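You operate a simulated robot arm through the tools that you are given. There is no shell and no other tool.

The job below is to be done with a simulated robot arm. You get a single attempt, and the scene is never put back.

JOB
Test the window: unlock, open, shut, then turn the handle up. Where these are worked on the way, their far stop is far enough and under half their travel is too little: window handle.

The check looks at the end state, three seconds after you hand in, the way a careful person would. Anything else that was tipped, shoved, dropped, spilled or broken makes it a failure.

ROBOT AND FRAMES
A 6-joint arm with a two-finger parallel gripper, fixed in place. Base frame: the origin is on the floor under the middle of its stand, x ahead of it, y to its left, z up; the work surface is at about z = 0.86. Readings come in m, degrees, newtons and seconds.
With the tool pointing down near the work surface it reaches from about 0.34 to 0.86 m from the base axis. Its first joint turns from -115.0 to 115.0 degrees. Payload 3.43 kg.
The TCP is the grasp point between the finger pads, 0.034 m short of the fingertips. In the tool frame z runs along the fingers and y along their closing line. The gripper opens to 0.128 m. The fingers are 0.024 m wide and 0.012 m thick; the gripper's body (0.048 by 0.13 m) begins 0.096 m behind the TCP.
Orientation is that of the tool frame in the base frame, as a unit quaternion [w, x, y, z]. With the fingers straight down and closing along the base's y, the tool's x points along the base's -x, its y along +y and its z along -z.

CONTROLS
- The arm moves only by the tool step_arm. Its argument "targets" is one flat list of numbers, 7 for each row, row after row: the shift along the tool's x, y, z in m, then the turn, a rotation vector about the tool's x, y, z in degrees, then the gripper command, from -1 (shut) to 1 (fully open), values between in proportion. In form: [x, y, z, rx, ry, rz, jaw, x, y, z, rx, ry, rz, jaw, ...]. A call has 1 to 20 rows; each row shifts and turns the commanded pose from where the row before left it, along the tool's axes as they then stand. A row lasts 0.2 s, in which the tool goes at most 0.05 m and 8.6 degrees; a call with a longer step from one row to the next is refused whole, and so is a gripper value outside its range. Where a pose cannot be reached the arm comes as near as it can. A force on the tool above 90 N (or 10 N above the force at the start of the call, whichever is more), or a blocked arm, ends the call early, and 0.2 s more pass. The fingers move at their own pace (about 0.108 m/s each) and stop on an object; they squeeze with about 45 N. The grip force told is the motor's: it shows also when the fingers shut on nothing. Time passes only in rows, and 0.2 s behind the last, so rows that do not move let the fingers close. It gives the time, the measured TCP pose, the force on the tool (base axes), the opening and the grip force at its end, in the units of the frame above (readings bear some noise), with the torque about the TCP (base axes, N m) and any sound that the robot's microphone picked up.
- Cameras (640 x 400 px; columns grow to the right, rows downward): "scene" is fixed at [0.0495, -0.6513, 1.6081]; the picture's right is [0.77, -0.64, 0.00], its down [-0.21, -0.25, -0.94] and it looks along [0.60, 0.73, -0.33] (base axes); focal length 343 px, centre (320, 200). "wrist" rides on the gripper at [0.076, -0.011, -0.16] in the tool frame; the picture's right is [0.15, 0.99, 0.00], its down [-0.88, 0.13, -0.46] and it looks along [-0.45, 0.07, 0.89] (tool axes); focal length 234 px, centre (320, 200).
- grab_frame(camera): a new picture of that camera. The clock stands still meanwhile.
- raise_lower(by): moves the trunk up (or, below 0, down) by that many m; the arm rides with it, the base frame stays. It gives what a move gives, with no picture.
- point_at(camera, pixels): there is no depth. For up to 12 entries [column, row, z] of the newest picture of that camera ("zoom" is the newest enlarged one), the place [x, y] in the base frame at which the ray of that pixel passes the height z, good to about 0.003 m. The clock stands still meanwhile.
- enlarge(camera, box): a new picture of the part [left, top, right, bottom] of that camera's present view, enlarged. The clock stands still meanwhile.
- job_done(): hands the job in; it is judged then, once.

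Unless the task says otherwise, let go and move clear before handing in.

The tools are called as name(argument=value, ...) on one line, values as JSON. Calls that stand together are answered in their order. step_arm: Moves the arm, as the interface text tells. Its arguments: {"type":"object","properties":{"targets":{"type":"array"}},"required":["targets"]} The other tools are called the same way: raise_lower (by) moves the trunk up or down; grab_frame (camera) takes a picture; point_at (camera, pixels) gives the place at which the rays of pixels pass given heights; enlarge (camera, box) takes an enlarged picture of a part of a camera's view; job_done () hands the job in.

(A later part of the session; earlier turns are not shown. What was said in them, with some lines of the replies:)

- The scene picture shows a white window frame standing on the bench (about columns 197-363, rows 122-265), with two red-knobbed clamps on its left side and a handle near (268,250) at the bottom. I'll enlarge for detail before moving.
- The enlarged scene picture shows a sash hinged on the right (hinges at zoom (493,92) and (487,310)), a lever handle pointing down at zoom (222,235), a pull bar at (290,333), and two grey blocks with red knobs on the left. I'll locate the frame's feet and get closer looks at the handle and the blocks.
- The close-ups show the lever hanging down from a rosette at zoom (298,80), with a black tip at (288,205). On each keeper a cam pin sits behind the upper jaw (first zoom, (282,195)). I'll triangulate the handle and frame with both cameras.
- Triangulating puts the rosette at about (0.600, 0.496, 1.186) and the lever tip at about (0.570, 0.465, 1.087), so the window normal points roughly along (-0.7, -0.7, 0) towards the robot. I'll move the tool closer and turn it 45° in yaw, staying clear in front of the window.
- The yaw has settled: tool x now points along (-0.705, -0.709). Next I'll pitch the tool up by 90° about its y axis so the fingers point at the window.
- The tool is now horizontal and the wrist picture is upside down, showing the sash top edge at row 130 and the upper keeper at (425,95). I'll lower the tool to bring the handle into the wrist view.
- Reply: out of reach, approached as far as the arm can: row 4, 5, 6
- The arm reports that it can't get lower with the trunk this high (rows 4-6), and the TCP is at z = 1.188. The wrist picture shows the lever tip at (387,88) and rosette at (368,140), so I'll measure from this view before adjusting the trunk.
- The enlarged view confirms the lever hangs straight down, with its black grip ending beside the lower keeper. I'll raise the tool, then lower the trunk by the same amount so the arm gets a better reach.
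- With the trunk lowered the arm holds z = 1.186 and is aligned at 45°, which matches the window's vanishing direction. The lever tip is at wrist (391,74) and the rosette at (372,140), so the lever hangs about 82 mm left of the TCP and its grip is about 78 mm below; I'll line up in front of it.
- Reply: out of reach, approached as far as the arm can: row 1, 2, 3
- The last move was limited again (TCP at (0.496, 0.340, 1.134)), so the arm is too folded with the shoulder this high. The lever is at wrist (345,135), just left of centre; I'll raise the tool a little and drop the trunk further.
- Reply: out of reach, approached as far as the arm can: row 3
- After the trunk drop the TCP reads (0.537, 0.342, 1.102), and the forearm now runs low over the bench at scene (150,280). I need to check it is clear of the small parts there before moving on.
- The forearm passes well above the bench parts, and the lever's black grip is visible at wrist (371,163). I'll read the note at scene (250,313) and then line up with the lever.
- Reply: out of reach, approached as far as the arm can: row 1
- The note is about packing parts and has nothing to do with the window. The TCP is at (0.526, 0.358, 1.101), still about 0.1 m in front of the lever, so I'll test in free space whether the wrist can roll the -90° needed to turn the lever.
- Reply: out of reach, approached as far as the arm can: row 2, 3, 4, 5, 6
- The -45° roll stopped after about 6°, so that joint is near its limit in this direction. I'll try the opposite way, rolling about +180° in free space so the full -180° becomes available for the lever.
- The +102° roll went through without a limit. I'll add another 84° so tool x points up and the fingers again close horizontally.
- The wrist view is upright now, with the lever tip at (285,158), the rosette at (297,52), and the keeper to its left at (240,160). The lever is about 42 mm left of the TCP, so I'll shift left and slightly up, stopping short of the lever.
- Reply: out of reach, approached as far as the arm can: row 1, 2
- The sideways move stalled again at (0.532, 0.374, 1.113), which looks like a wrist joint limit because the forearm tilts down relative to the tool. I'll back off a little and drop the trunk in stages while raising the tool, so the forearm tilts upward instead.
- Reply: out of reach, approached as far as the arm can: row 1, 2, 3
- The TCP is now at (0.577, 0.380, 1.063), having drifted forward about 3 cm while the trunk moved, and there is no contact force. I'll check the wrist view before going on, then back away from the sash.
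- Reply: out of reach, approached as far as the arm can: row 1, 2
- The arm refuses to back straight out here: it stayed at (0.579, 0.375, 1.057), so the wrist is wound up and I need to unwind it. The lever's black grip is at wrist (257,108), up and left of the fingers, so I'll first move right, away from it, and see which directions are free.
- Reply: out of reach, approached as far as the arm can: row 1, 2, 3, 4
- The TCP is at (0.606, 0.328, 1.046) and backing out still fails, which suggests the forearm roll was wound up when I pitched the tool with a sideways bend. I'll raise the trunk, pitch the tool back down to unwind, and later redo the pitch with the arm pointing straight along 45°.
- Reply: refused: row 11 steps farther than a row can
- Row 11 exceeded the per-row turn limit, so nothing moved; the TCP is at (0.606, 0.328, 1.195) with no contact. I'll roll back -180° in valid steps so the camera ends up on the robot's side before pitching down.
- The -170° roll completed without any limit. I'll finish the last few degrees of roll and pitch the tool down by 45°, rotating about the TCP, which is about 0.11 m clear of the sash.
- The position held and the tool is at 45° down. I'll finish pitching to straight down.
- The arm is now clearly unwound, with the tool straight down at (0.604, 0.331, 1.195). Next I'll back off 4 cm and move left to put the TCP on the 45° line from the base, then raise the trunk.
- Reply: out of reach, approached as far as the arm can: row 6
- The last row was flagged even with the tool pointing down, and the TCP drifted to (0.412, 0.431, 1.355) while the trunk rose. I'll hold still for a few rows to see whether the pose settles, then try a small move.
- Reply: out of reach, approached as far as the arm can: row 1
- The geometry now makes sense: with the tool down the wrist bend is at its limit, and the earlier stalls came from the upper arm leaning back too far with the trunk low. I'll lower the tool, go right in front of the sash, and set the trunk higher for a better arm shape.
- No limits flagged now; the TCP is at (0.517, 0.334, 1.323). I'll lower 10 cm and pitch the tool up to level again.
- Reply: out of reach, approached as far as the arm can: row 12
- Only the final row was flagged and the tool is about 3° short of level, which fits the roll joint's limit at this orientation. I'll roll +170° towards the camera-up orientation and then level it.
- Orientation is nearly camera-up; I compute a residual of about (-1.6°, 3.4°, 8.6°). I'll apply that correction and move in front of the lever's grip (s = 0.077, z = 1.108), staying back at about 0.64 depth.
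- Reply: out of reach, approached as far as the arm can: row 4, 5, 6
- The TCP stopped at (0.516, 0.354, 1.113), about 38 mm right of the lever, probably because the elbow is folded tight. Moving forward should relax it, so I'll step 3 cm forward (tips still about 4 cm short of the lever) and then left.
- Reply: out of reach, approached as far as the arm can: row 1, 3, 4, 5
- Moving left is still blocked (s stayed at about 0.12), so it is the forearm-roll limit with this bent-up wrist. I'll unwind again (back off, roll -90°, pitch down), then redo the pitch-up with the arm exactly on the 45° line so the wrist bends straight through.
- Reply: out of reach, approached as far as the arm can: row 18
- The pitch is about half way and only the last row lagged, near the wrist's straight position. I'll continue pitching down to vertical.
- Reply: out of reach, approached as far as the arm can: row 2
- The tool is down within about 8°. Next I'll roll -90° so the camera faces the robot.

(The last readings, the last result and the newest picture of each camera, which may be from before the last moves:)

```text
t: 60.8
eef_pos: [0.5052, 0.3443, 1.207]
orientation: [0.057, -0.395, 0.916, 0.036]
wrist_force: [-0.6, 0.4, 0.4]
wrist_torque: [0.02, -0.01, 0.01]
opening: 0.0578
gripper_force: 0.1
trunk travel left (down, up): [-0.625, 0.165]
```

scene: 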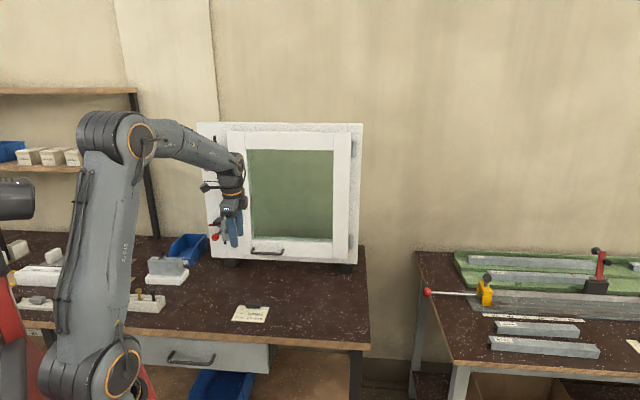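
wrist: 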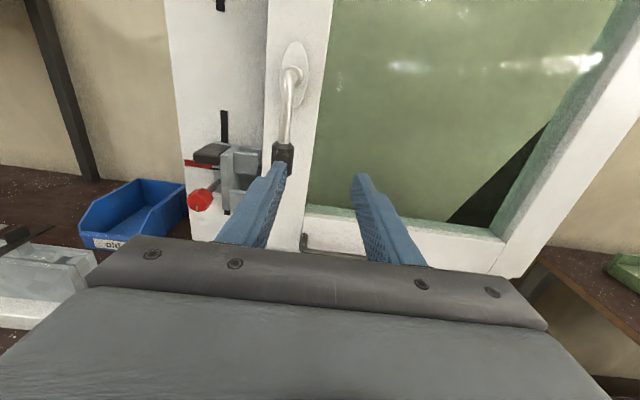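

Small residual tilt of about (1.3°, 7.6°, 1.6°). I'll correct it and slide left to the 45° line from the base.

step_arm(targets=[0, 0, 0, 1.3, 7.6, 1.6, -0.1, -0.006, 0.038, 0, 0, 0, 0, -0.1, -0.006, 0.038, 0, 0, 0, 0, -0.1, -0.006, 0.038, 0, 0, 0, 0, -0.1, 0, 0, 0, 0, 0, 0, -0.1])

```text
t: 62.0
eef_pos: [0.4402, 0.4355, 1.205]
orientation: [0.002, -0.381, 0.924, 0.0]
wrist_force: [0.2, 0.3, 0.0]
wrist_torque: [0.0, 0.03, 0.01]
opening: 0.0578
gripper_force: 0.0
trunk travel left (down, up): [-0.625, 0.165]
```

The TCP is at (0.440, 0.436) and the tool azimuth is 44.8°, so the pitch-up will stay in the arm's own plane. I'll pitch up 90°.

step_arm(targets=[0, 0, 0, 0, -7.5, 0, -0.1, 0, 0, 0, 0, -7.5, 0, -0.1, 0, 0, 0, 0, -7.5, 0, -0.1, 0, 0, 0, 0, -7.5, 0, -0.1, 0, 0, 0, 0, -7.5, 0, -0.1, 0, 0, 0, 0, -7.5, 0, -0.1, 0, 0, 0, 0, -7.5, 0, -0.1, 0, 0, 0, 0, -7.5, 0, -0.1, 0, 0, 0, 0, -7.5, 0, -0.1, 0, 0, 0, 0, -7.5, 0, -0.1, 0, 0, 0, 0, -7.5, 0, -0.1, 0, 0, 0, 0, -7.5, 0, -0.1, 0, 0, 0, 0, 0, 0, -0.1])

grab_frame(camera="scene")

grab_frame(camera="wrist")

```text
t: 64.8
eef_pos: [0.4509, 0.4225, 1.2035]
orientation: [0.575, -0.291, 0.739, 0.197]
wrist_force: [0.1, -0.1, 0.3]
wrist_torque: [0.0, 0.0, 0.02]
opening: 0.0577
gripper_force: 0.1
out of reach, approached as far as the arm can: row 8, 9, 10
trunk travel left (down, up): [-0.625, 0.165]
```

```text
taken
```

scene: 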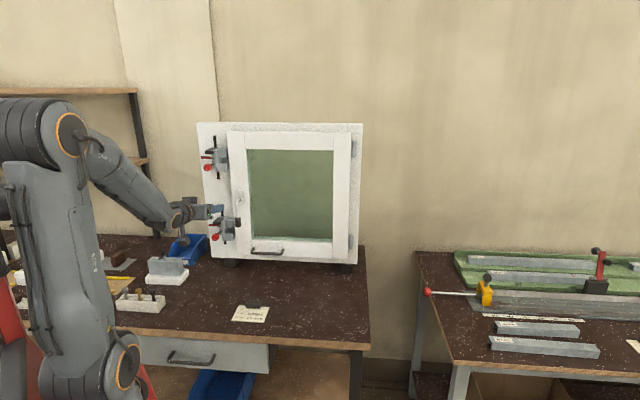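

```text
taken
```

wrist: 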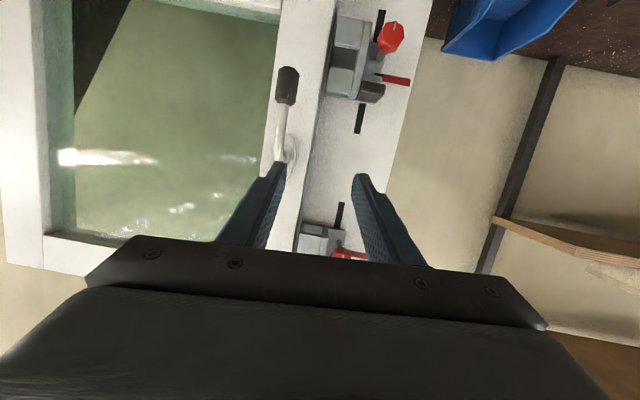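

Rows 8-10 lagged as the wrist passed straight through, then it tracked again; the tool is now 15° below level at azimuth 40°. I'll apply the remaining correction and test whether sideways moves are free.

step_arm(targets=[0, 0, 0, -1.4, -5.1, 0.6, -0.1, 0, 0, 0, -1.4, -5.1, 0.6, -0.1, 0, 0, 0, -1.4, -5.1, 0.6, -0.1, 0, 0, 0, 0, 0, 0, -0.1])

step_arm(targets=[0, -0.02, 0, 0, 0, 0, -0.1, 0, -0.02, 0, 0, 0, 0, -0.1, 0, 0, 0, 0, 0, 0, -0.1])

```text
t: 65.8
eef_pos: [0.4037, 0.4563, 1.199]
orientation: [0.655, -0.266, 0.656, 0.263]
wrist_force: [0.5, 0.3, -1.1]
wrist_torque: [0.01, -0.03, 0.01]
opening: 0.0576
gripper_force: 0.0
out of reach, approached as far as the arm can: row 1, 2, 3
trunk travel left (down, up): [-0.625, 0.165]
```

```text
t: 66.6
eef_pos: [0.4042, 0.455, 1.1976]
orientation: [0.655, -0.267, 0.656, 0.263]
wrist_force: [-0.8, 0.5, 0.7]
wrist_torque: [-0.01, -0.04, 0.0]
opening: 0.0575
gripper_force: 0.0
out of reach, approached as far as the arm can: row 1, 2
trunk travel left (down, up): [-0.625, 0.165]
```

The tool is level at 45° but the TCP was pushed to (0.404, 0.455), so the wrist wound the other way. That mirrored result tells me the arm's plane is offset about 3 cm to the right of the base axis. I'll pitch back down and repeat the pitch-up at s ≈ 0.032.

step_arm(targets=[0, 0, 0, 0, 7.5, 0, -0.1, 0, 0, 0, 0, 7.5, 0, -0.1, 0, 0, 0, 0, 7.5, 0, -0.1, 0, 0, 0, 0, 7.5, 0, -0.1, 0, 0, 0, 0, 7.5, 0, -0.1, 0, 0, 0, 0, 7.5, 0, -0.1, 0, 0, 0, 0, 7.5, 0, -0.1, 0, 0, 0, 0, 7.5, 0, -0.1, 0, 0, 0, 0, 7.5, 0, -0.1, 0, 0, 0, 0, 7.5, 0, -0.1, 0, 0, 0, 0, 7.5, 0, -0.1, 0, 0, 0, 0, 7.5, 0, -0.1, 0, 0, 0, 0, 0, 0, -0.1])

```text
t: 69.4
eef_pos: [0.41, 0.4495, 1.1998]
orientation: [0.068, -0.367, 0.928, 0.015]
wrist_force: [-0.3, -0.1, 0.4]
wrist_torque: [-0.03, 0.0, 0.0]
opening: 0.0573
gripper_force: 0.0
out of reach, approached as far as the arm can: row 5, 6
trunk travel left (down, up): [-0.625, 0.165]
```

Back near tool-down, with a residual of about (-1.4°, 7.8°, -1.8°). I'll correct and shift right to s = 0.032.

step_arm(targets=[0, 0, 0, -1.4, 7.8, -1.8, -0.1, -0.006, -0.03, 0, 0, 0, 0, -0.1, -0.006, -0.03, 0, 0, 0, 0, -0.1, 0, 0, 0, 0, 0, 0, -0.1, 0, 0, 0, 0, 0, 0, -0.1])

```text
t: 70.6
eef_pos: [0.4621, 0.4144, 1.2002]
orientation: [0.002, -0.382, 0.924, 0.0]
wrist_force: [-0.1, 0.7, -0.5]
wrist_torque: [0.0, -0.01, -0.02]
opening: 0.0575
gripper_force: 0.1
trunk travel left (down, up): [-0.625, 0.165]
```

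Now at s = 0.034 with tool azimuth 44.9°. I'll pitch up again with larger steps so the wrist hops across its straight position.

step_arm(targets=[0, 0, 0, 0, -8.5, 0, -0.1, 0, 0, 0, 0, -8.5, 0, -0.1, 0, 0, 0, 0, -8.5, 0, -0.1, 0, 0, 0, 0, -8.5, 0, -0.1, 0, 0, 0, 0, -8.5, 0, -0.1, 0, 0, 0, 0, -8.5, 0, -0.1, 0, 0, 0, 0, -8.5, 0, -0.1, 0, 0, 0, 0, -8.5, 0, -0.1, 0, 0, 0, 0, -8.5, 0, -0.1, 0, 0, 0, 0, -8.5, 0, -0.1, 0, 0, 0, 0, -5, 0, -0.1, 0, 0, 0, 0, 0, 0, -0.1])

```text
t: 73.2
eef_pos: [0.463, 0.4154, 1.2005]
orientation: [0.655, -0.271, 0.652, 0.271]
wrist_force: [0.5, -0.9, 0.3]
wrist_torque: [0.0, 0.0, 0.01]
opening: 0.0576
gripper_force: 0.0
trunk travel left (down, up): [-0.625, 0.165]
```

No limits flagged, and the TCP and orientation are exact, so the wrist is in the good configuration. I'll move in front of the lever's grip now (s = 0.077, z = 1.108).

step_arm(targets=[0.03, -0.0144, 0.005, 0, 0, 0, -0.1, 0.03, -0.0144, 0.005, 0, 0, 0, -0.1, 0.03, -0.0144, 0.005, 0, 0, 0, -0.1, 0, 0, 0, 0, 0, 0, -0.1])

grab_frame(camera="wrist")

grab_frame(camera="scene")

```text
t: 74.2
eef_pos: [0.5028, 0.3946, 1.1124]
orientation: [0.655, -0.271, 0.652, 0.27]
wrist_force: [0.2, -0.7, 0.8]
wrist_torque: [0.04, 0.0, -0.01]
opening: 0.0577
gripper_force: 0.1
trunk travel left (down, up): [-0.625, 0.165]
```

```text
taken
```

wrist: 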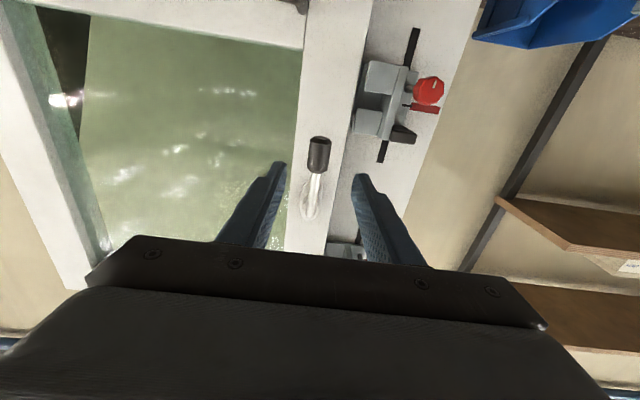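

```text
taken
```

scene: 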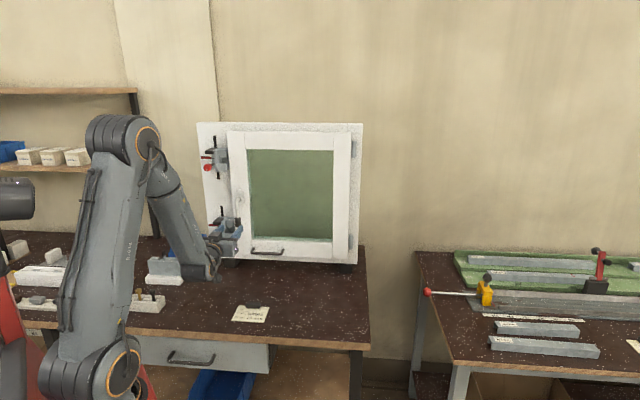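

The lever's black grip sits exactly between the fingers (wrist pixel (319,155)), and the TCP height of 1.112 matches the middle of the grip. I'll advance 9 cm so the pads straddle it.

step_arm(targets=[0, 0, 0.03, 0, 0, 0, -0.1, 0, 0, 0.03, 0, 0, 0, -0.1, 0, 0, 0.03, 0, 0, 0, -0.1, 0, 0, 0, 0, 0, 0, -0.1])

grab_frame(camera="wrist")

enlarge(camera="scene", box=[190, 180, 280, 270])

```text
t: 75.2
eef_pos: [0.5657, 0.459, 1.1098]
orientation: [0.654, -0.27, 0.653, 0.27]
wrist_force: [-0.1, 0.0, 0.4]
wrist_torque: [0.0, -0.01, -0.03]
opening: 0.0577
gripper_force: 0.0
trunk travel left (down, up): [-0.625, 0.165]
```

```text
taken
```

wrist: 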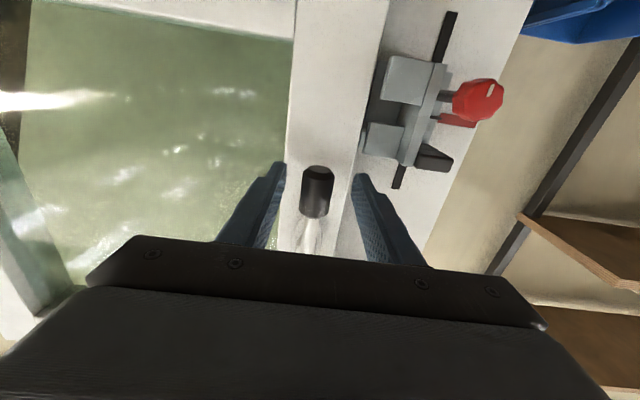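

```text
4.44 times, centred on (235, 225) of scene
```

zoom: 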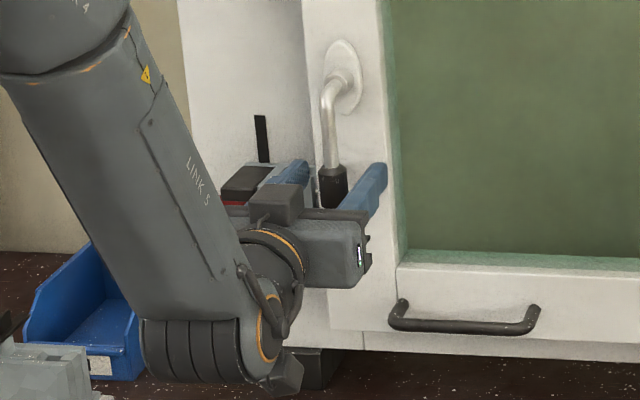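

The grip is centred between the pads at wrist (317,190), with no contact force. I'll close the gripper on it.

step_arm(targets=[0, 0, 0.004, 0, 0, 0, -1, 0, 0, 0, 0, 0, 0, -1, 0, 0, 0, 0, 0, 0, -1])

grab_frame(camera="wrist")

```text
t: 76.0
eef_pos: [0.57, 0.4592, 1.1098]
orientation: [0.654, -0.269, 0.653, 0.271]
wrist_force: [3.2, -28.5, -1.7]
wrist_torque: [1.03, 0.74, -0.08]
opening: 0.0229
gripper_force: 44.8
trunk travel left (down, up): [-0.625, 0.165]
```

```text
taken
```

wrist: 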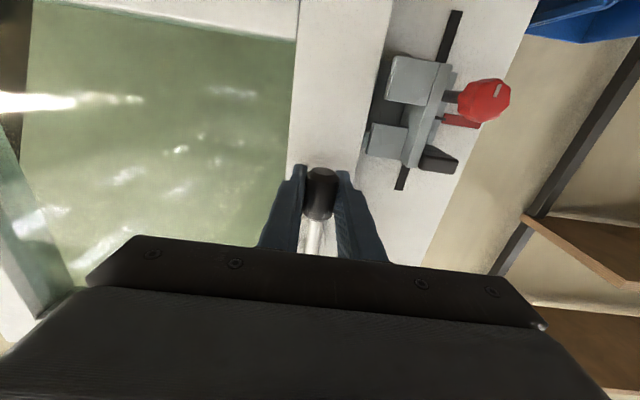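

The grip closed on the lever at 0.023 m with 45 N. I'll now try turning it counter-clockwise (seen from the front) in small arc steps about the rosette, with a lever arm of about 0.08 m, and watch the forces.

step_arm(targets=[-0.0003, -0.007, 0, 0, 0, -5, -1, -0.0003, -0.007, 0, 0, 0, -5, -1, 0, 0, 0, 0, 0, 0, -1])

```text
t: 76.8
eef_pos: [0.5794, 0.4525, 1.1109]
orientation: [0.675, -0.327, 0.627, 0.212]
wrist_force: [-5.0, -18.2, -7.3]
wrist_torque: [0.53, 0.77, -0.09]
opening: 0.0239
gripper_force: 44.7
trunk travel left (down, up): [-0.625, 0.165]
```

The lever turns freely: 10° so far with modest forces (about 20 N). I'll continue in this direction.

step_arm(targets=[-0.0006, -0.0104, -0.0005, 0, 0, -7.5, -1, -0.0006, -0.0104, -0.0005, 0, 0, -7.5, -1, -0.0006, -0.0104, -0.0005, 0, 0, -7.5, -1, -0.0006, -0.0104, -0.0005, 0, 0, -7.5, -1, 0, 0, 0, 0, 0, 0, -1])

```text
t: 78.0
eef_pos: [0.6054, 0.4227, 1.1284]
orientation: [0.707, -0.477, 0.521, 0.029]
wrist_force: [22.9, -12.4, -6.6]
wrist_torque: [1.03, 0.57, 0.37]
opening: 0.0232
gripper_force: 44.7
trunk travel left (down, up): [-0.625, 0.165]
```

The path fits a circle of radius 0.0795 m about (s = 0.078, z = 1.189), so the model is right, and the lever is at about 40°. I'll continue to horizontal.

step_arm(targets=[-0.00062, -0.0099, 0, 0, 0, -7.14, -1, -0.00062, -0.0099, 0, 0, 0, -7.14, -1, -0.00062, -0.0099, 0, 0, 0, -7.14, -1, -0.00062, -0.0099, 0, 0, 0, -7.14, -1, -0.00062, -0.0099, 0, 0, 0, -7.14, -1, -0.00062, -0.0099, 0, 0, 0, -7.14, -1, -0.00062, -0.0099, 0, 0, 0, -7.14, -1, 0, 0, 0, 0, 0, 0, -1])

grab_frame(camera="wrist")

enlarge(camera="scene", box=[190, 130, 300, 270])

```text
t: 79.8
eef_pos: [0.6266, 0.4024, 1.1907]
orientation: [0.654, -0.653, 0.269, -0.272]
wrist_force: [17.0, -10.7, 7.3]
wrist_torque: [0.5, 0.59, 0.21]
opening: 0.0229
gripper_force: 45.1
trunk travel left (down, up): [-0.625, 0.165]
```

```text
taken
```

wrist: 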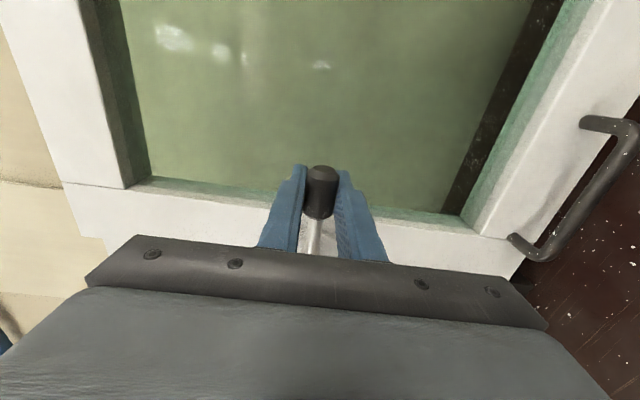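

```text
2.86 times, centred on (245, 200) of scene
```

zoom: 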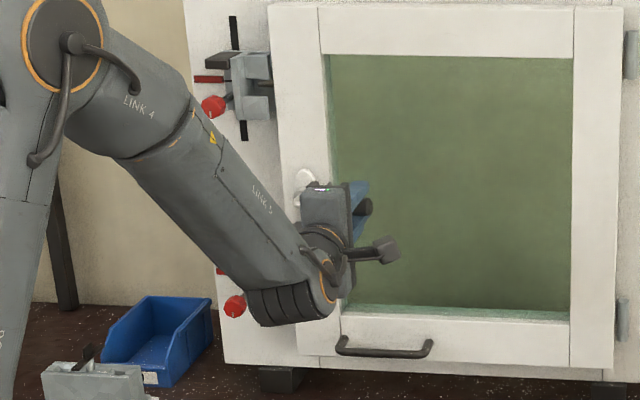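

The lever is horizontal: TCP at s = 0.159, z = 1.191, and the wrist view shows the grip held parallel to the top rail. I'll test the latch by pulling straight back 2 cm.

step_arm(targets=[0.0005, 0, -0.007, 0, -1, 0, -1, 0.0008, 0, -0.007, 0, -1, 0, -1, 0.001, 0, -0.007, 0, -1, 0, -1, 0, 0, 0, 0, 0, 0, -1])

enlarge(camera="scene", box=[190, 130, 300, 270])

```text
t: 80.8
eef_pos: [0.6134, 0.3853, 1.1886]
orientation: [0.661, -0.659, 0.254, -0.254]
wrist_force: [25.6, -13.5, 10.4]
wrist_torque: [0.51, 0.53, 0.09]
opening: 0.0232
gripper_force: 44.7
trunk travel left (down, up): [-0.625, 0.165]
```

```text
2.86 times, centred on (245, 200) of scene
```

zoom: 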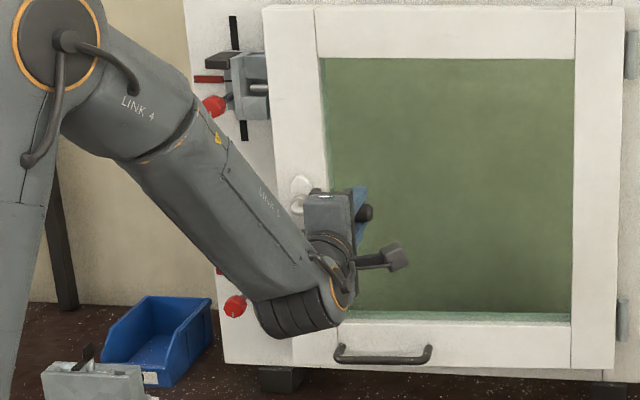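

The sash has come free: the TCP moved back 21 mm and the cam pin is visible in the keeper's gap at zoom (258,88). I'll pull on along the hinge arc, turning the tool with it.

step_arm(targets=[0.0066, 0, -0.0233, 0, -3, 0, -1, 0.005, 0, -0.0232, 0, -3, 0, -1, 0.0054, 0, -0.0231, 0, -3, 0, -1, 0.0058, 0, -0.023, 0, -3, 0, -1, 0.0062, 0, -0.0229, 0, -3, 0, -1, 0, 0, 0, 0, 0, 0, -1])

grab_frame(camera="scene")

```text
t: 82.2
eef_pos: [0.5695, 0.275, 1.1879]
orientation: [0.688, -0.686, 0.165, -0.166]
wrist_force: [23.1, -5.8, 8.7]
wrist_torque: [0.23, 0.55, -0.74]
opening: 0.0234
gripper_force: 45.2
trunk travel left (down, up): [-0.625, 0.165]
```

```text
taken
```

scene: 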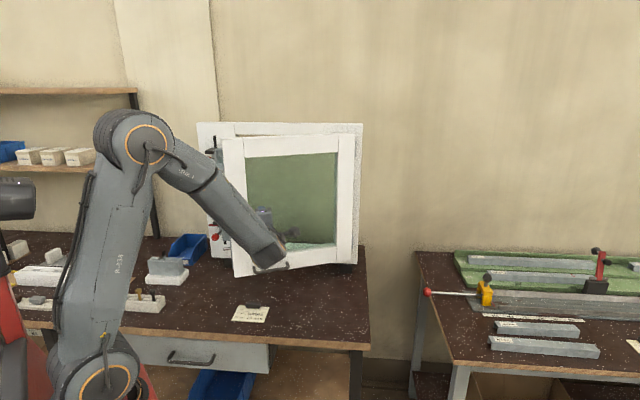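

The sash follows as modelled: TCP at s = 0.208, depth 0.597, about 24° open, with about 25 N on the tool. I'll keep opening.

step_arm(targets=[0.0066, 0, -0.0228, 0, -3, 0, -1, 0.007, 0, -0.0227, 0, -3, 0, -1, 0.0074, 0, -0.0226, 0, -3, 0, -1, 0.0078, 0, -0.0224, 0, -3, 0, -1, 0.0082, 0, -0.0223, 0, -3, 0, -1, 0, 0, 0, 0, 0, 0, -1])

grab_frame(camera="scene")

```text
t: 83.6
eef_pos: [0.5637, 0.1589, 1.1897]
orientation: [0.704, -0.703, 0.073, -0.074]
wrist_force: [16.3, 1.9, 3.2]
wrist_torque: [0.02, 0.23, -0.2]
opening: 0.0233
gripper_force: 44.9
trunk travel left (down, up): [-0.625, 0.165]
```

```text
taken
```

scene: 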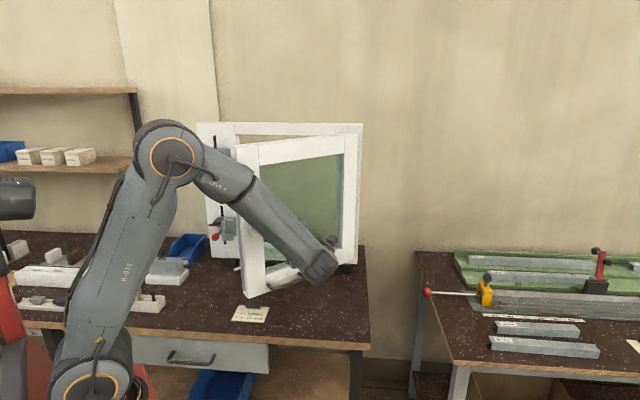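

The sash is about 44° open and its lower corner at scene (248,297) is passing above the job card. I'll check the card's clip isn't being touched before going further.

enlarge(camera="scene", box=[210, 250, 350, 340])

```text
4.44 times, centred on (280, 295) of scene
```

zoom: 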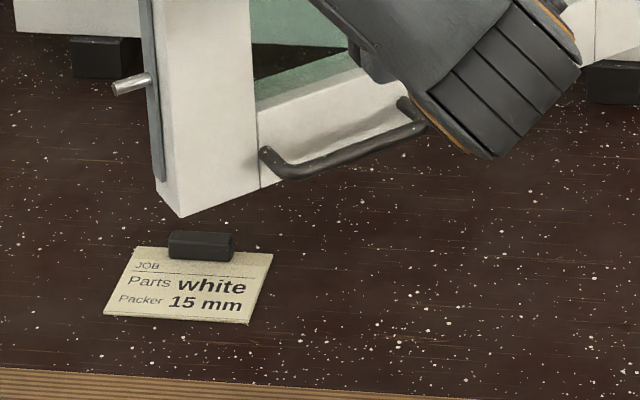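

The sash's lower edge is about 10 cm above the bench and the card and clip are untouched. I'll open on to about 60°.

step_arm(targets=[0.0085, 0, -0.0222, 0, -3, 0, -1, 0.0089, 0, -0.022, 0, -3, 0, -1, 0.0093, 0, -0.0218, 0, -3, 0, -1, 0.0097, 0, -0.0217, 0, -3, 0, -1, 0, 0, 0, 0, 0, 0, -1])

grab_frame(camera="scene")

grab_frame(camera="wrist")

```text
t: 84.8
eef_pos: [0.5886, 0.0667, 1.1908]
orientation: [0.708, -0.707, 0.0, 0.0]
wrist_force: [18.1, 7.6, 2.2]
wrist_torque: [-0.09, 0.16, 0.08]
opening: 0.0231
gripper_force: 45.0
trunk travel left (down, up): [-0.625, 0.165]
```

```text
taken
```

scene: 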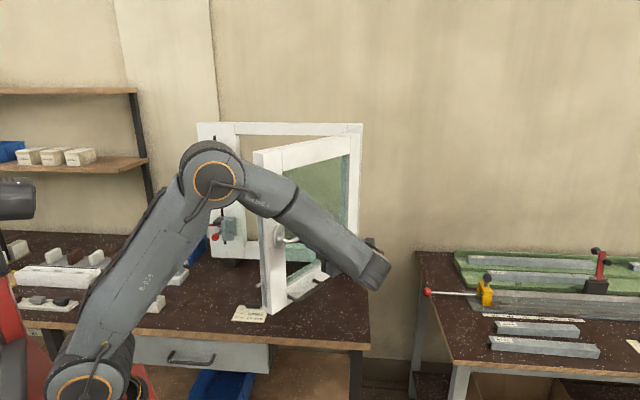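

```text
taken
```

wrist: 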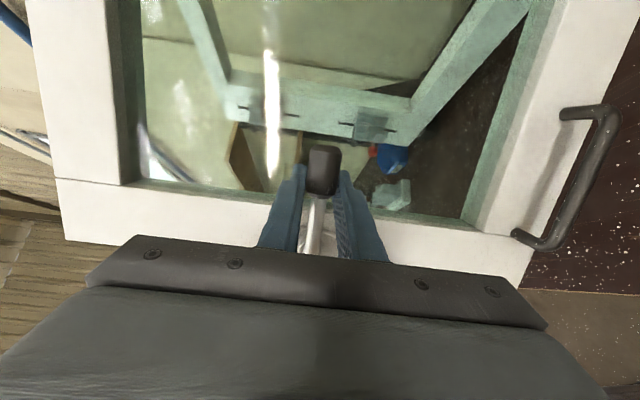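

The sash is now about 60° open, with the forearm well clear of it and the card untouched. I'll open a little more, to roughly 74°, to make the opening test unambiguous.

step_arm(targets=[0.0087, 0, -0.0189, 0, -1, 0, -1, 0.0095, 0, -0.0185, 0, -1, 0, -1, 0.0103, 0, -0.018, 0, -1, 0, -1, 0.0111, 0, -0.0176, 0, -1, 0, -1, 0, 0, 0, 0, 0, 0, -1])

grab_frame(camera="scene")

```text
t: 86.0
eef_pos: [0.629, -0.0058, 1.1897]
orientation: [0.707, -0.706, -0.025, 0.023]
wrist_force: [-5.9, -3.2, 0.9]
wrist_torque: [-0.05, 0.04, 0.24]
opening: 0.0232
gripper_force: 44.9
trunk travel left (down, up): [-0.625, 0.165]
```

```text
taken
```

scene: 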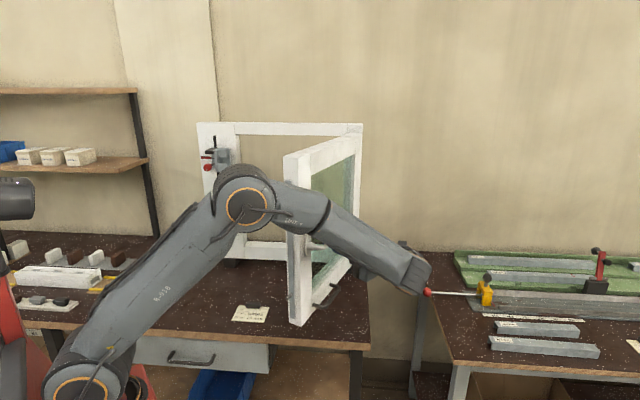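

The sash is about 74° open (scene (300,240)) with nothing else disturbed. Now I'll swing it shut along the same arc, first part.

step_arm(targets=[-0.0108, 0, 0.0177, 0, 1, 0, -1, -0.01, 0, 0.0182, 0, 1, 0, -1, -0.0092, 0, 0.0186, 0, 1, 0, -1, -0.0084, 0, 0.019, 0, 1, 0, -1, -0.0085, 0, 0.0222, 0, 3, 0, -1, -0.0082, 0, 0.0223, 0, 3, 0, -1, -0.0078, 0, 0.0224, 0, 3, 0, -1, -0.0074, 0, 0.0226, 0, 3, 0, -1, -0.007, 0, 0.0227, 0, 3, 0, -1, -0.0066, 0, 0.0228, 0, 3, 0, -1, -0.0062, 0, 0.0229, 0, 3, 0, -1, 0, 0, 0, 0, 0, 0, -1])

```text
t: 88.6
eef_pos: [0.5578, 0.2323, 1.1901]
orientation: [-0.695, 0.695, -0.127, 0.129]
wrist_force: [-27.6, 1.7, -4.4]
wrist_torque: [-0.05, -0.18, 0.49]
opening: 0.0231
gripper_force: 45.4
trunk travel left (down, up): [-0.625, 0.165]
```

The TCP is at s = 0.230, depth 0.559, about 2 cm behind the plan with about 28 N against the motion. I'll pause one row to see whether it settles and look at the scene.

step_arm(targets=[0, 0, 0, 0, 0, 0, -1, 0, 0, 0, 0, 0, 0, -1])

grab_frame(camera="scene")

grab_frame(camera="wrist")

```text
t: 89.2
eef_pos: [0.5574, 0.2313, 1.19]
orientation: [0.696, -0.695, 0.127, -0.13]
wrist_force: [-28.4, 1.5, -6.4]
wrist_torque: [-0.12, -0.23, 0.3]
opening: 0.0231
gripper_force: 44.7
trunk travel left (down, up): [-0.625, 0.165]
```

```text
taken
```

scene: 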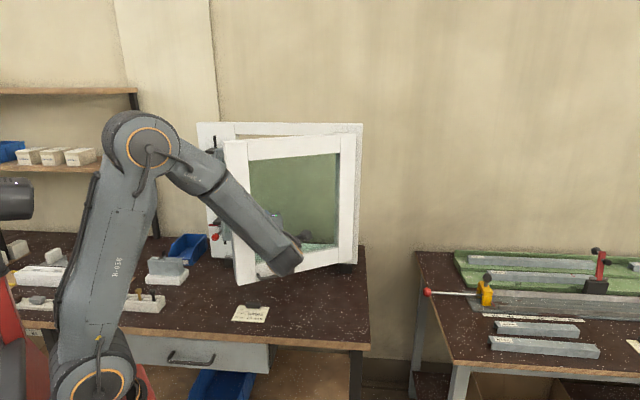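

```text
taken
```

wrist: 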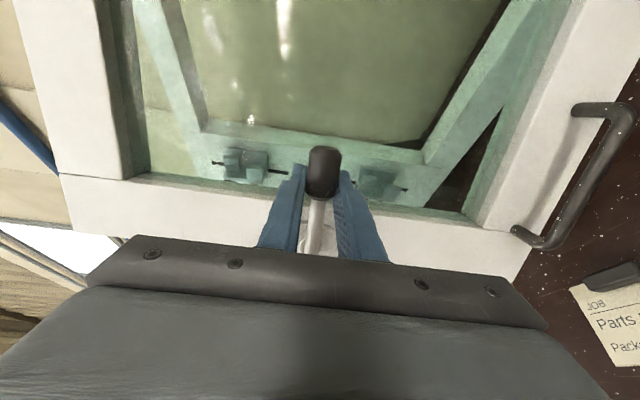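

The pose is steady and the force is almost purely along the lever towards the hinge, so the sash itself swings freely; the fitted angle is about 31°. I'll continue closing from here along the re-fitted arc.

step_arm(targets=[-0.0057, 0, 0.0233, 0, 3, 0, -1, -0.0053, 0, 0.0234, 0, 3, 0, -1, -0.0049, 0, 0.0235, 0, 3, 0, -1, -0.0045, 0, 0.0236, 0, 3, 0, -1, -0.0041, 0, 0.0237, 0, 3, 0, -1, 0, 0, 0, 0, 0, 0, -1])

```text
t: 90.6
eef_pos: [0.5898, 0.3455, 1.1909]
orientation: [0.674, -0.671, 0.216, -0.22]
wrist_force: [-26.5, 12.0, 7.6]
wrist_torque: [0.29, 0.37, 0.4]
opening: 0.0232
gripper_force: 45.1
trunk travel left (down, up): [-0.625, 0.165]
```

Tracking is good: s = 0.173, depth 0.661, about 11° from shut. I'll close the rest in smaller steps.

step_arm(targets=[-0.0022, 0, 0.0119, 0, 1.5, 0, -1, -0.0022, 0, 0.0119, 0, 1.5, 0, -1, -0.002, 0, 0.0119, 0, 1.5, 0, -1, -0.002, 0, 0.0119, 0, 1.5, 0, -1, 0, 0, 0, 0, 0, 0, -1])

enlarge(camera="scene", box=[190, 120, 300, 280])

```text
t: 91.8
eef_pos: [0.6126, 0.3876, 1.1907]
orientation: [0.66, -0.66, 0.252, -0.254]
wrist_force: [-18.0, 9.8, 4.3]
wrist_torque: [0.25, 0.32, -0.19]
opening: 0.0234
gripper_force: 45.6
trunk travel left (down, up): [-0.625, 0.165]
```

```text
2.50 times, centred on (245, 200) of scene
```

zoom: 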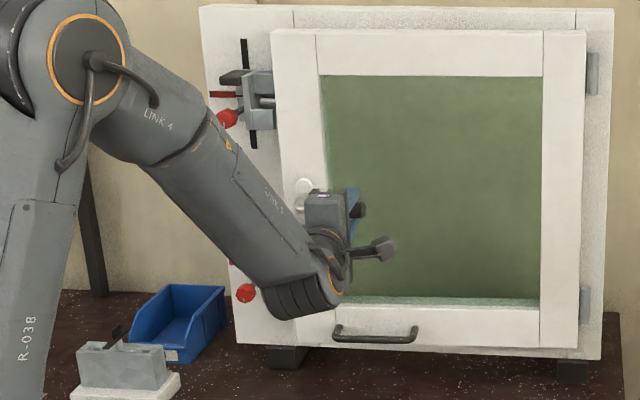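

About 2 cm from shut, and the cam pin is entering the keeper's gap at zoom (265,102). I'll push it home gently.

step_arm(targets=[-0.0004, 0, 0.0055, 0, 0.75, 0, -1, -0.0004, 0, 0.0055, 0, 0.75, 0, -1, -0.0004, 0, 0.0055, 0, 0.75, 0, -1, -0.0004, 0, 0.0055, 0, 0.75, 0, -1, 0, 0, 0, 0, 0, 0, -1])

enlarge(camera="scene", box=[190, 120, 300, 280])

```text
t: 93.0
eef_pos: [0.6254, 0.4042, 1.1898]
orientation: [-0.653, 0.654, -0.269, 0.271]
wrist_force: [-26.8, -0.3, -4.7]
wrist_torque: [-0.24, -0.36, -0.28]
opening: 0.0229
gripper_force: 45.2
trunk travel left (down, up): [-0.625, 0.165]
```

```text
2.50 times, centred on (245, 200) of scene
```

zoom: 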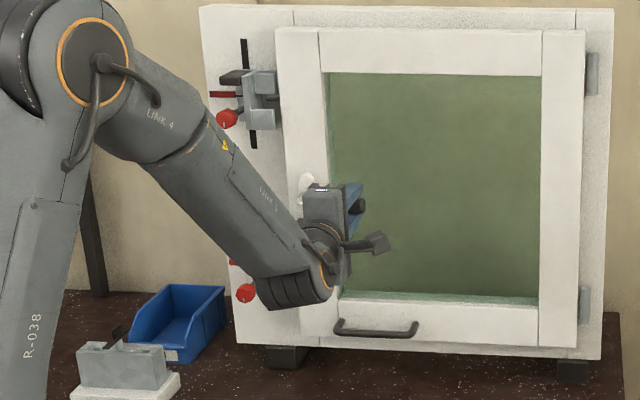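

Depth is 0.728 again, matching the shut position. I'll press a little more to confirm it is fully seated.

step_arm(targets=[0.0005, 0, 0.004, 0, 0, 0, -1, 0, 0, 0, 0, 0, 0, -1])

```text
t: 93.6
eef_pos: [0.6312, 0.4062, 1.1902]
orientation: [-0.653, 0.653, -0.271, 0.272]
wrist_force: [-21.1, -15.0, -10.1]
wrist_torque: [-0.55, -0.56, -0.14]
opening: 0.0229
gripper_force: 45.5
trunk travel left (down, up): [-0.625, 0.165]
```

The TCP settled with about 25 N of push, so the sash is seated. Now I'll turn the handle on from horizontal towards up, keeping slight pressure on the sash.

step_arm(targets=[-0.0003, -0.007, 0, 0, 0, -5, -1, -0.0003, -0.007, 0, 0, 0, -5, -1, -0.0003, -0.007, 0, 0, 0, -5, -1, 0, 0, 0, 0, 0, 0, -1])

```text
t: 94.6
eef_pos: [0.6296, 0.4089, 1.2115]
orientation: [-0.612, 0.683, -0.183, 0.355]
wrist_force: [2.2, -17.4, -11.6]
wrist_torque: [-0.56, -0.99, -0.56]
opening: 0.0231
gripper_force: 45.2
trunk travel left (down, up): [-0.625, 0.165]
```

The TCP moved on the circle to (s = 0.156, z = 1.212), so the handle is turning freely past horizontal. I'll continue.

step_arm(targets=[-0.0006, -0.0104, 0, 0, 0, -7.5, -1, -0.0006, -0.0104, 0, 0, 0, -7.5, -1, -0.0006, -0.0104, 0, 0, 0, -7.5, -1, -0.0006, -0.0104, 0, 0, 0, -7.5, -1, -0.0006, -0.0104, 0, 0, 0, -7.5, -1, -0.0006, -0.0104, 0, 0, 0, -7.5, -1, 0, 0, 0, 0, 0, 0, -1])

grab_frame(camera="wrist")

enlarge(camera="scene", box=[190, 120, 300, 280])

```text
t: 96.2
eef_pos: [0.6027, 0.4359, 1.2604]
orientation: [-0.431, 0.7, 0.093, 0.563]
wrist_force: [2.1, -9.4, 2.5]
wrist_torque: [-0.24, -0.67, -0.1]
opening: 0.0229
gripper_force: 45.2
trunk travel left (down, up): [-0.625, 0.165]
```

```text
taken
```

wrist: 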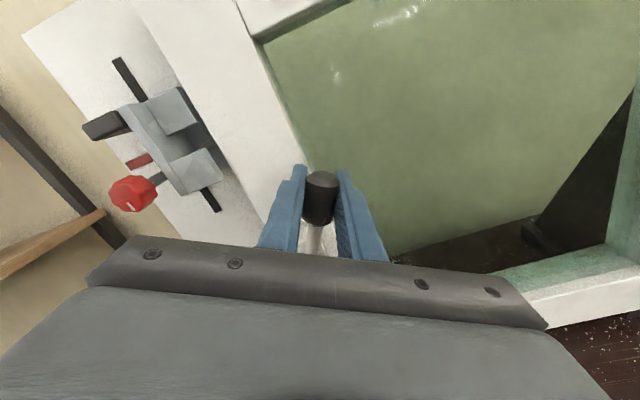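

```text
2.50 times, centred on (245, 200) of scene
```

zoom: 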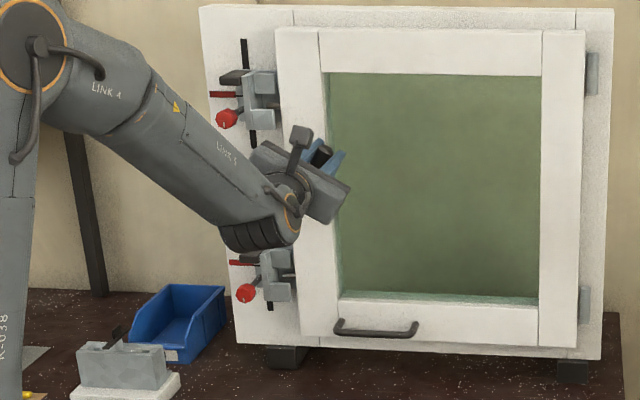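

The handle is at about 150° and moving easily. I'll turn the last 30° to vertical.

step_arm(targets=[-0.0006, -0.0104, 0, 0, 0, -7.5, -1, -0.0006, -0.0104, 0, 0, 0, -7.5, -1, -0.0006, -0.0104, 0, 0, 0, -7.5, -1, -0.0006, -0.0104, 0, 0, 0, -7.5, -1, 0, 0, 0, 0, 0, 0, -1])

grab_frame(camera="wrist")

enlarge(camera="scene", box=[190, 120, 300, 280])

```text
t: 97.4
eef_pos: [0.5744, 0.4628, 1.27]
orientation: [-0.273, 0.653, 0.272, 0.652]
wrist_force: [3.2, -2.5, -0.9]
wrist_torque: [-0.18, -0.55, 0.0]
opening: 0.0227
gripper_force: 45.1
trunk travel left (down, up): [-0.625, 0.165]
```

```text
taken
```

wrist: 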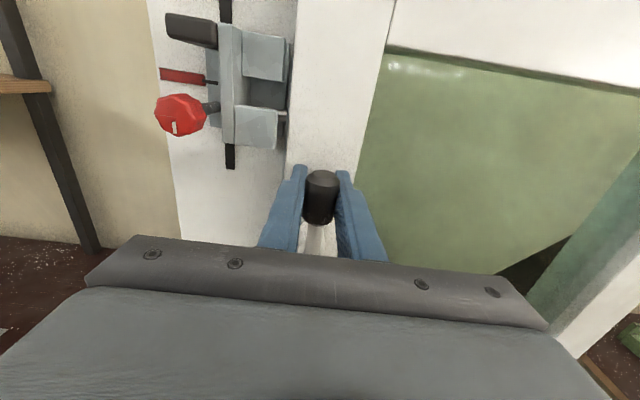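

```text
2.50 times, centred on (245, 200) of scene
```

zoom: 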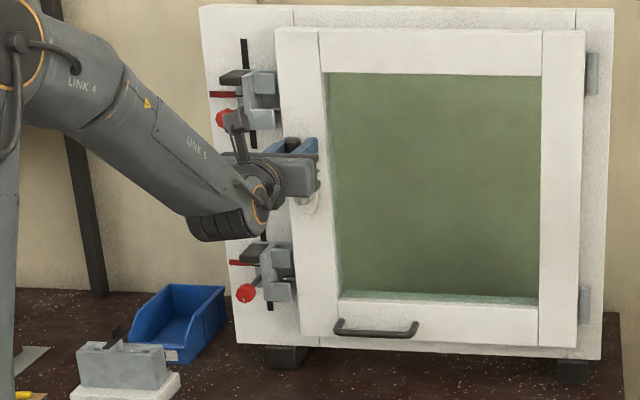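

The handle now points straight up: TCP at (s = 0.079, z = 1.270), with low forces. I'll nudge a few degrees more to feel for the end stop.

step_arm(targets=[-0.0002, -0.0045, 0, 0, 0, -3, -1, 0, 0, 0, 0, 0, 0, -1])

```text
t: 98.0
eef_pos: [0.5808, 0.4563, 1.2707]
orientation: [-0.26, 0.647, 0.292, 0.654]
wrist_force: [-16.0, 10.5, -18.3]
wrist_torque: [0.74, 0.93, -0.05]
opening: 0.0271
gripper_force: 45.4
out of reach, approached as far as the arm can: row 1
trunk travel left (down, up): [-0.625, 0.165]
```

That nudge ran into the wrist's own limit and pushed the TCP right by 9 mm (s = 0.088). I'll undo it by rolling back 4° and shifting left to s = 0.078.

step_arm(targets=[0, -0.005, 0, 0, 0, 3, -1, 0, -0.005, 0, 0, 0, 1, -1, 0, 0, 0, 0, 0, 0, -1])

grab_frame(camera="wrist")

```text
t: 98.8
eef_pos: [0.575, 0.4635, 1.2753]
orientation: [-0.275, 0.655, 0.264, 0.652]
wrist_force: [-0.2, 1.2, -9.0]
wrist_torque: [-0.33, 0.01, -0.05]
opening: 0.023
gripper_force: 45.4
trunk travel left (down, up): [-0.625, 0.165]
```

```text
taken
```

wrist: 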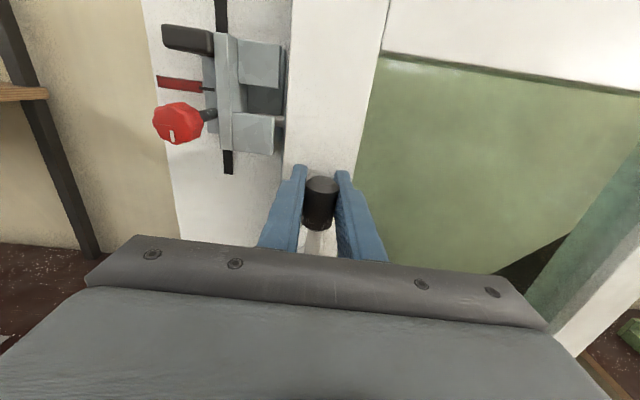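

Back at s = 0.079 with the lever vertical between the pads. I'll push gently left without rolling, to check whether the lever is at its end stop.

step_arm(targets=[0, -0.004, 0, 0, 0, 0, -1, 0, -0.003, 0, 0, 0, 0, -1, 0, 0, 0, 0, 0, 0, -1])

```text
t: 99.6
eef_pos: [0.5743, 0.4652, 1.2752]
orientation: [-0.279, 0.656, 0.263, 0.651]
wrist_force: [37.7, -26.2, -3.6]
wrist_torque: [-1.05, -0.67, 0.44]
opening: 0.0239
gripper_force: 45.0
trunk travel left (down, up): [-0.625, 0.165]
```

The lever barely moved (s = 0.077) and pushed back with about 45 N, so it is at its upper end stop. I'll ease off that load and then open the gripper.

step_arm(targets=[0, 0.003, 0, 0, 0, 0, -1, 0, 0.0025, 0, 0, 0, 0, -1, 0, 0, 0, 0, 0, 0, -1])

```text
t: 100.4
eef_pos: [0.5744, 0.4642, 1.275]
orientation: [-0.277, 0.655, 0.265, 0.652]
wrist_force: [23.4, -16.2, -1.0]
wrist_torque: [-0.69, -0.59, 0.32]
opening: 0.0235
gripper_force: 44.8
trunk travel left (down, up): [-0.625, 0.165]
```

About 28 N of side load remains, so I'll ease off a little more.

step_arm(targets=[0, 0.003, 0, 0, 0, 0, -1, 0, 0, 0, 0, 0, 0, -1])

```text
t: 101.0
eef_pos: [0.5738, 0.4637, 1.2756]
orientation: [-0.278, 0.654, 0.265, 0.652]
wrist_force: [6.1, -4.1, 1.2]
wrist_torque: [-0.44, -0.45, 0.19]
opening: 0.0237
gripper_force: 44.5
trunk travel left (down, up): [-0.625, 0.165]
```

The side load is down to about 7 N. I'll open the fingers to about 6 cm now.

step_arm(targets=[0, 0, 0, 0, 0, 0, -0.1, 0, 0, 0, 0, 0, 0, -0.1, 0, 0, 0, 0, 0, 0, -0.1])

grab_frame(camera="wrist")

```text
t: 101.8
eef_pos: [0.5736, 0.4616, 1.2737]
orientation: [-0.276, 0.654, 0.266, 0.652]
wrist_force: [1.1, 0.7, 0.2]
wrist_torque: [-0.01, -0.01, -0.03]
opening: 0.0573
gripper_force: 0.1
trunk travel left (down, up): [-0.625, 0.165]
```

```text
taken
```

wrist: 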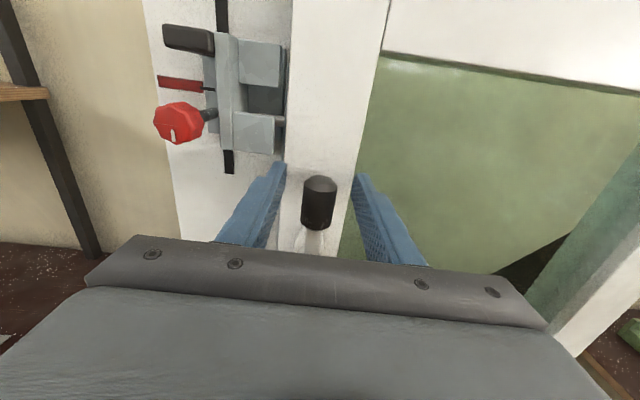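

Released; the lever stands free between the open fingers at wrist (318,200). I'll back straight out.

step_arm(targets=[0, 0, -0.02, 0, 0, 0, -0.1, 0, 0, -0.02, 0, 0, 0, -0.1, 0, 0, -0.02, 0, 0, 0, -0.1, 0, 0, 0, 0, 0, 0, -0.1])

grab_frame(camera="wrist")

```text
t: 102.8
eef_pos: [0.5321, 0.4192, 1.2741]
orientation: [-0.276, 0.655, 0.266, 0.652]
wrist_force: [-0.5, -0.1, -0.7]
wrist_torque: [0.03, -0.01, -0.03]
opening: 0.0575
gripper_force: 0.1
trunk travel left (down, up): [-0.625, 0.165]
```

```text
taken
```

wrist: 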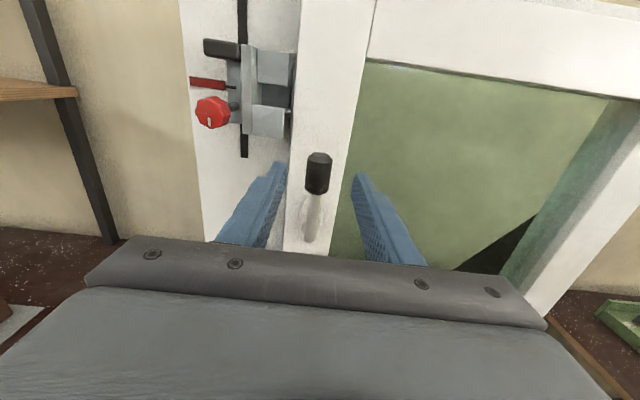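

The exit is clean and the handle stays up (black tip at wrist (318,160)). I'll back off further and look at the sash from both cameras.

step_arm(targets=[0, 0, -0.02, 0, 0, 0, -0.1, 0, 0, -0.02, 0, 0, 0, -0.1, 0, 0, 0, 0, 0, 8, -0.1, 0, 0, 0, 0, 0, 8, -0.1, 0, 0, 0, 0, 0, 8, -0.1, 0, 0, 0, 0, 0, 8, -0.1, 0, 0, 0, 0, 0, 8, -0.1, 0, 0, 0, 0, 0, 8, -0.1, 0, 0, -0.03, 0, 0, 0, -0.1])

grab_frame(camera="wrist")

enlarge(camera="scene", box=[180, 110, 380, 280])

```text
t: 104.8
eef_pos: [0.4836, 0.3698, 1.2731]
orientation: [-0.518, 0.706, -0.025, 0.482]
wrist_force: [0.5, -0.2, -0.7]
wrist_torque: [0.03, 0.02, 0.0]
opening: 0.0577
gripper_force: 0.1
trunk travel left (down, up): [-0.625, 0.165]
```

```text
taken
```

wrist: 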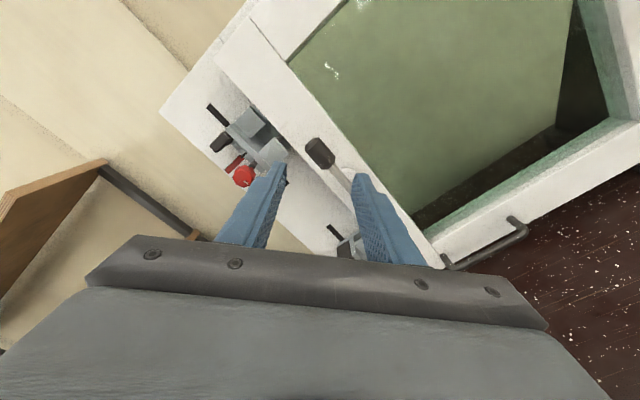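

```text
2.35 times, centred on (280, 195) of scene
```

zoom: 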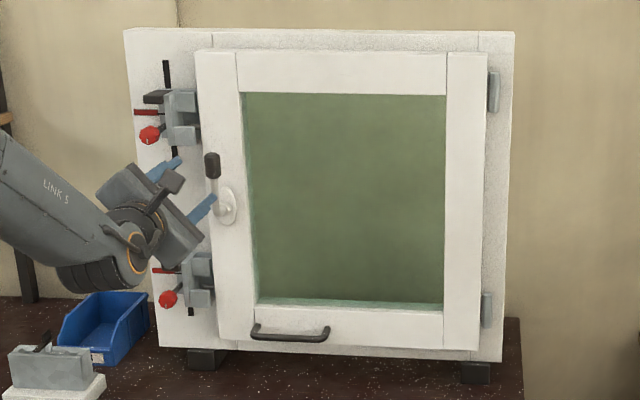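

The sash looks fully shut (edges at zoom (196,50) and (220,340), same as at the start) and the handle points up at zoom (212,165). I'll inspect the keepers and cam pins closely and move the arm clear by raising the trunk.

raise_lower(by=0.15)

enlarge(camera="scene", box=[200, 180, 280, 260])

enlarge(camera="scene", box=[195, 115, 275, 195])

grab_frame(camera="scene")

```text
t: 106.5
eef_pos: [0.4834, 0.3704, 1.4241]
orientation: [-0.517, 0.706, -0.025, 0.483]
wrist_force: [0.8, -0.5, -0.5]
wrist_torque: [-0.01, -0.01, 0.01]
opening: 0.0578
gripper_force: 0.1
trunk travel left (down, up): [-0.775, 0.015]
```

```text
5.00 times, centred on (240, 220) of scene
```

zoom: 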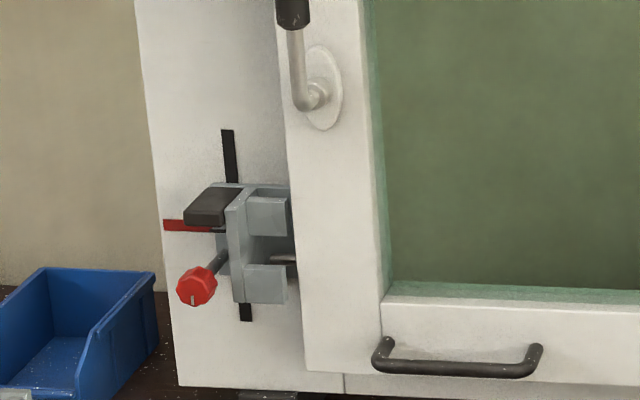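

```text
5.00 times, centred on (235, 155) of scene
```

zoom: 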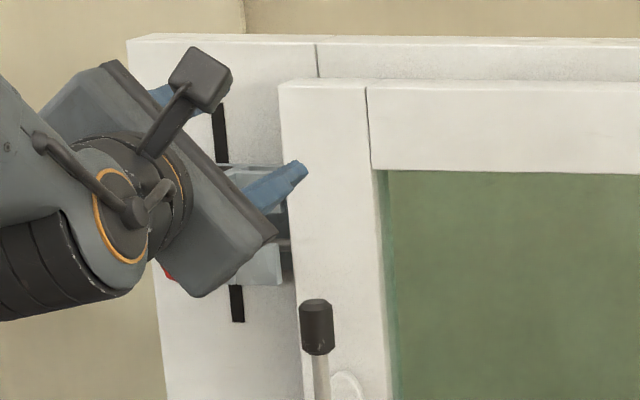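

```text
taken
```

scene: 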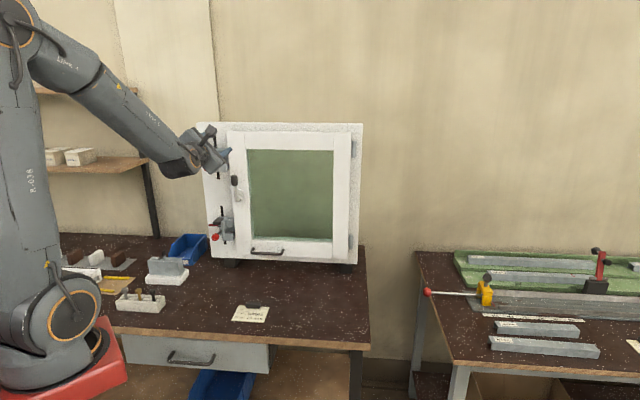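

The bench, card and other items are unchanged. The lower keeper's pin now sits by the lower jaw at zoom (285,262); I'll take a closer look to make sure it is engaged and the sash is flush.

enlarge(camera="scene", box=[212, 208, 252, 246])

grab_frame(camera="wrist")

```text
10.53 times, centred on (232, 227) of scene
```

zoom: 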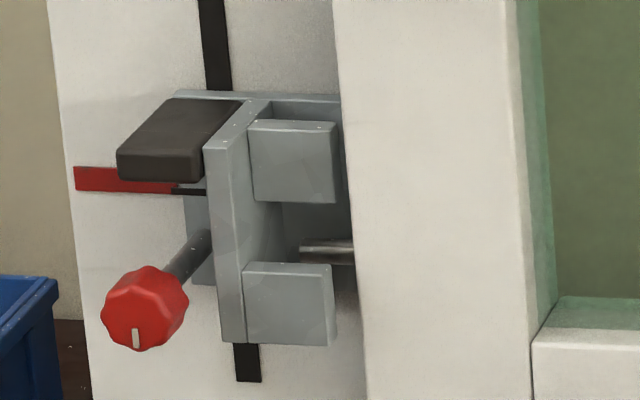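

```text
taken
```

wrist: 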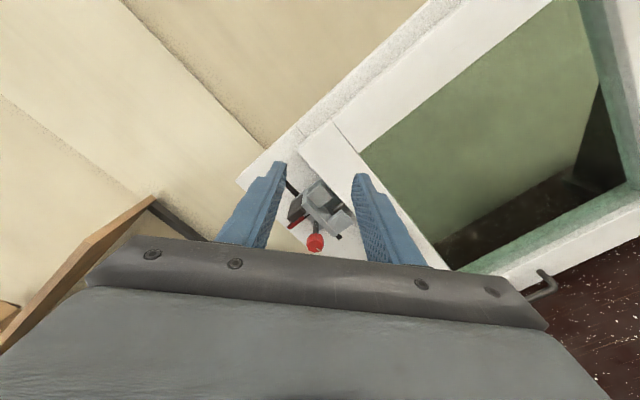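

The pin sits behind the lower jaw, the sash edges match the starting picture, and the lever tip projects at scene (234,175), within a pixel of where a straight-up handle should be. The arm has let go and is about 12 cm clear of the window with nothing else moved, so I'm handing in.

job_done()

```text
The job is handed in.
```

I unlocked the window, opened it to about 74°, swung it shut and turned the handle straight up to its end stop. The job is handed in.

- **Handle:** it turned the full 180° from down to up. At the top it pushed back with about 45 N, and it stayed up after I let go.
- **Window:** the edges of the window line up with the starting picture. The locking pin on the lower catch is behind its lower jaw. The arm was in the way of the upper catch, so I couldn't check that one by eye.
- **Surroundings:** the job card, the trays and the parts on the bench look unmoved. The arm has let go and is about 12 cm clear of the window.

It took several tries to find an arm position that could reach the handle. In the pictures and force readings I took, the arm touched only the handle.
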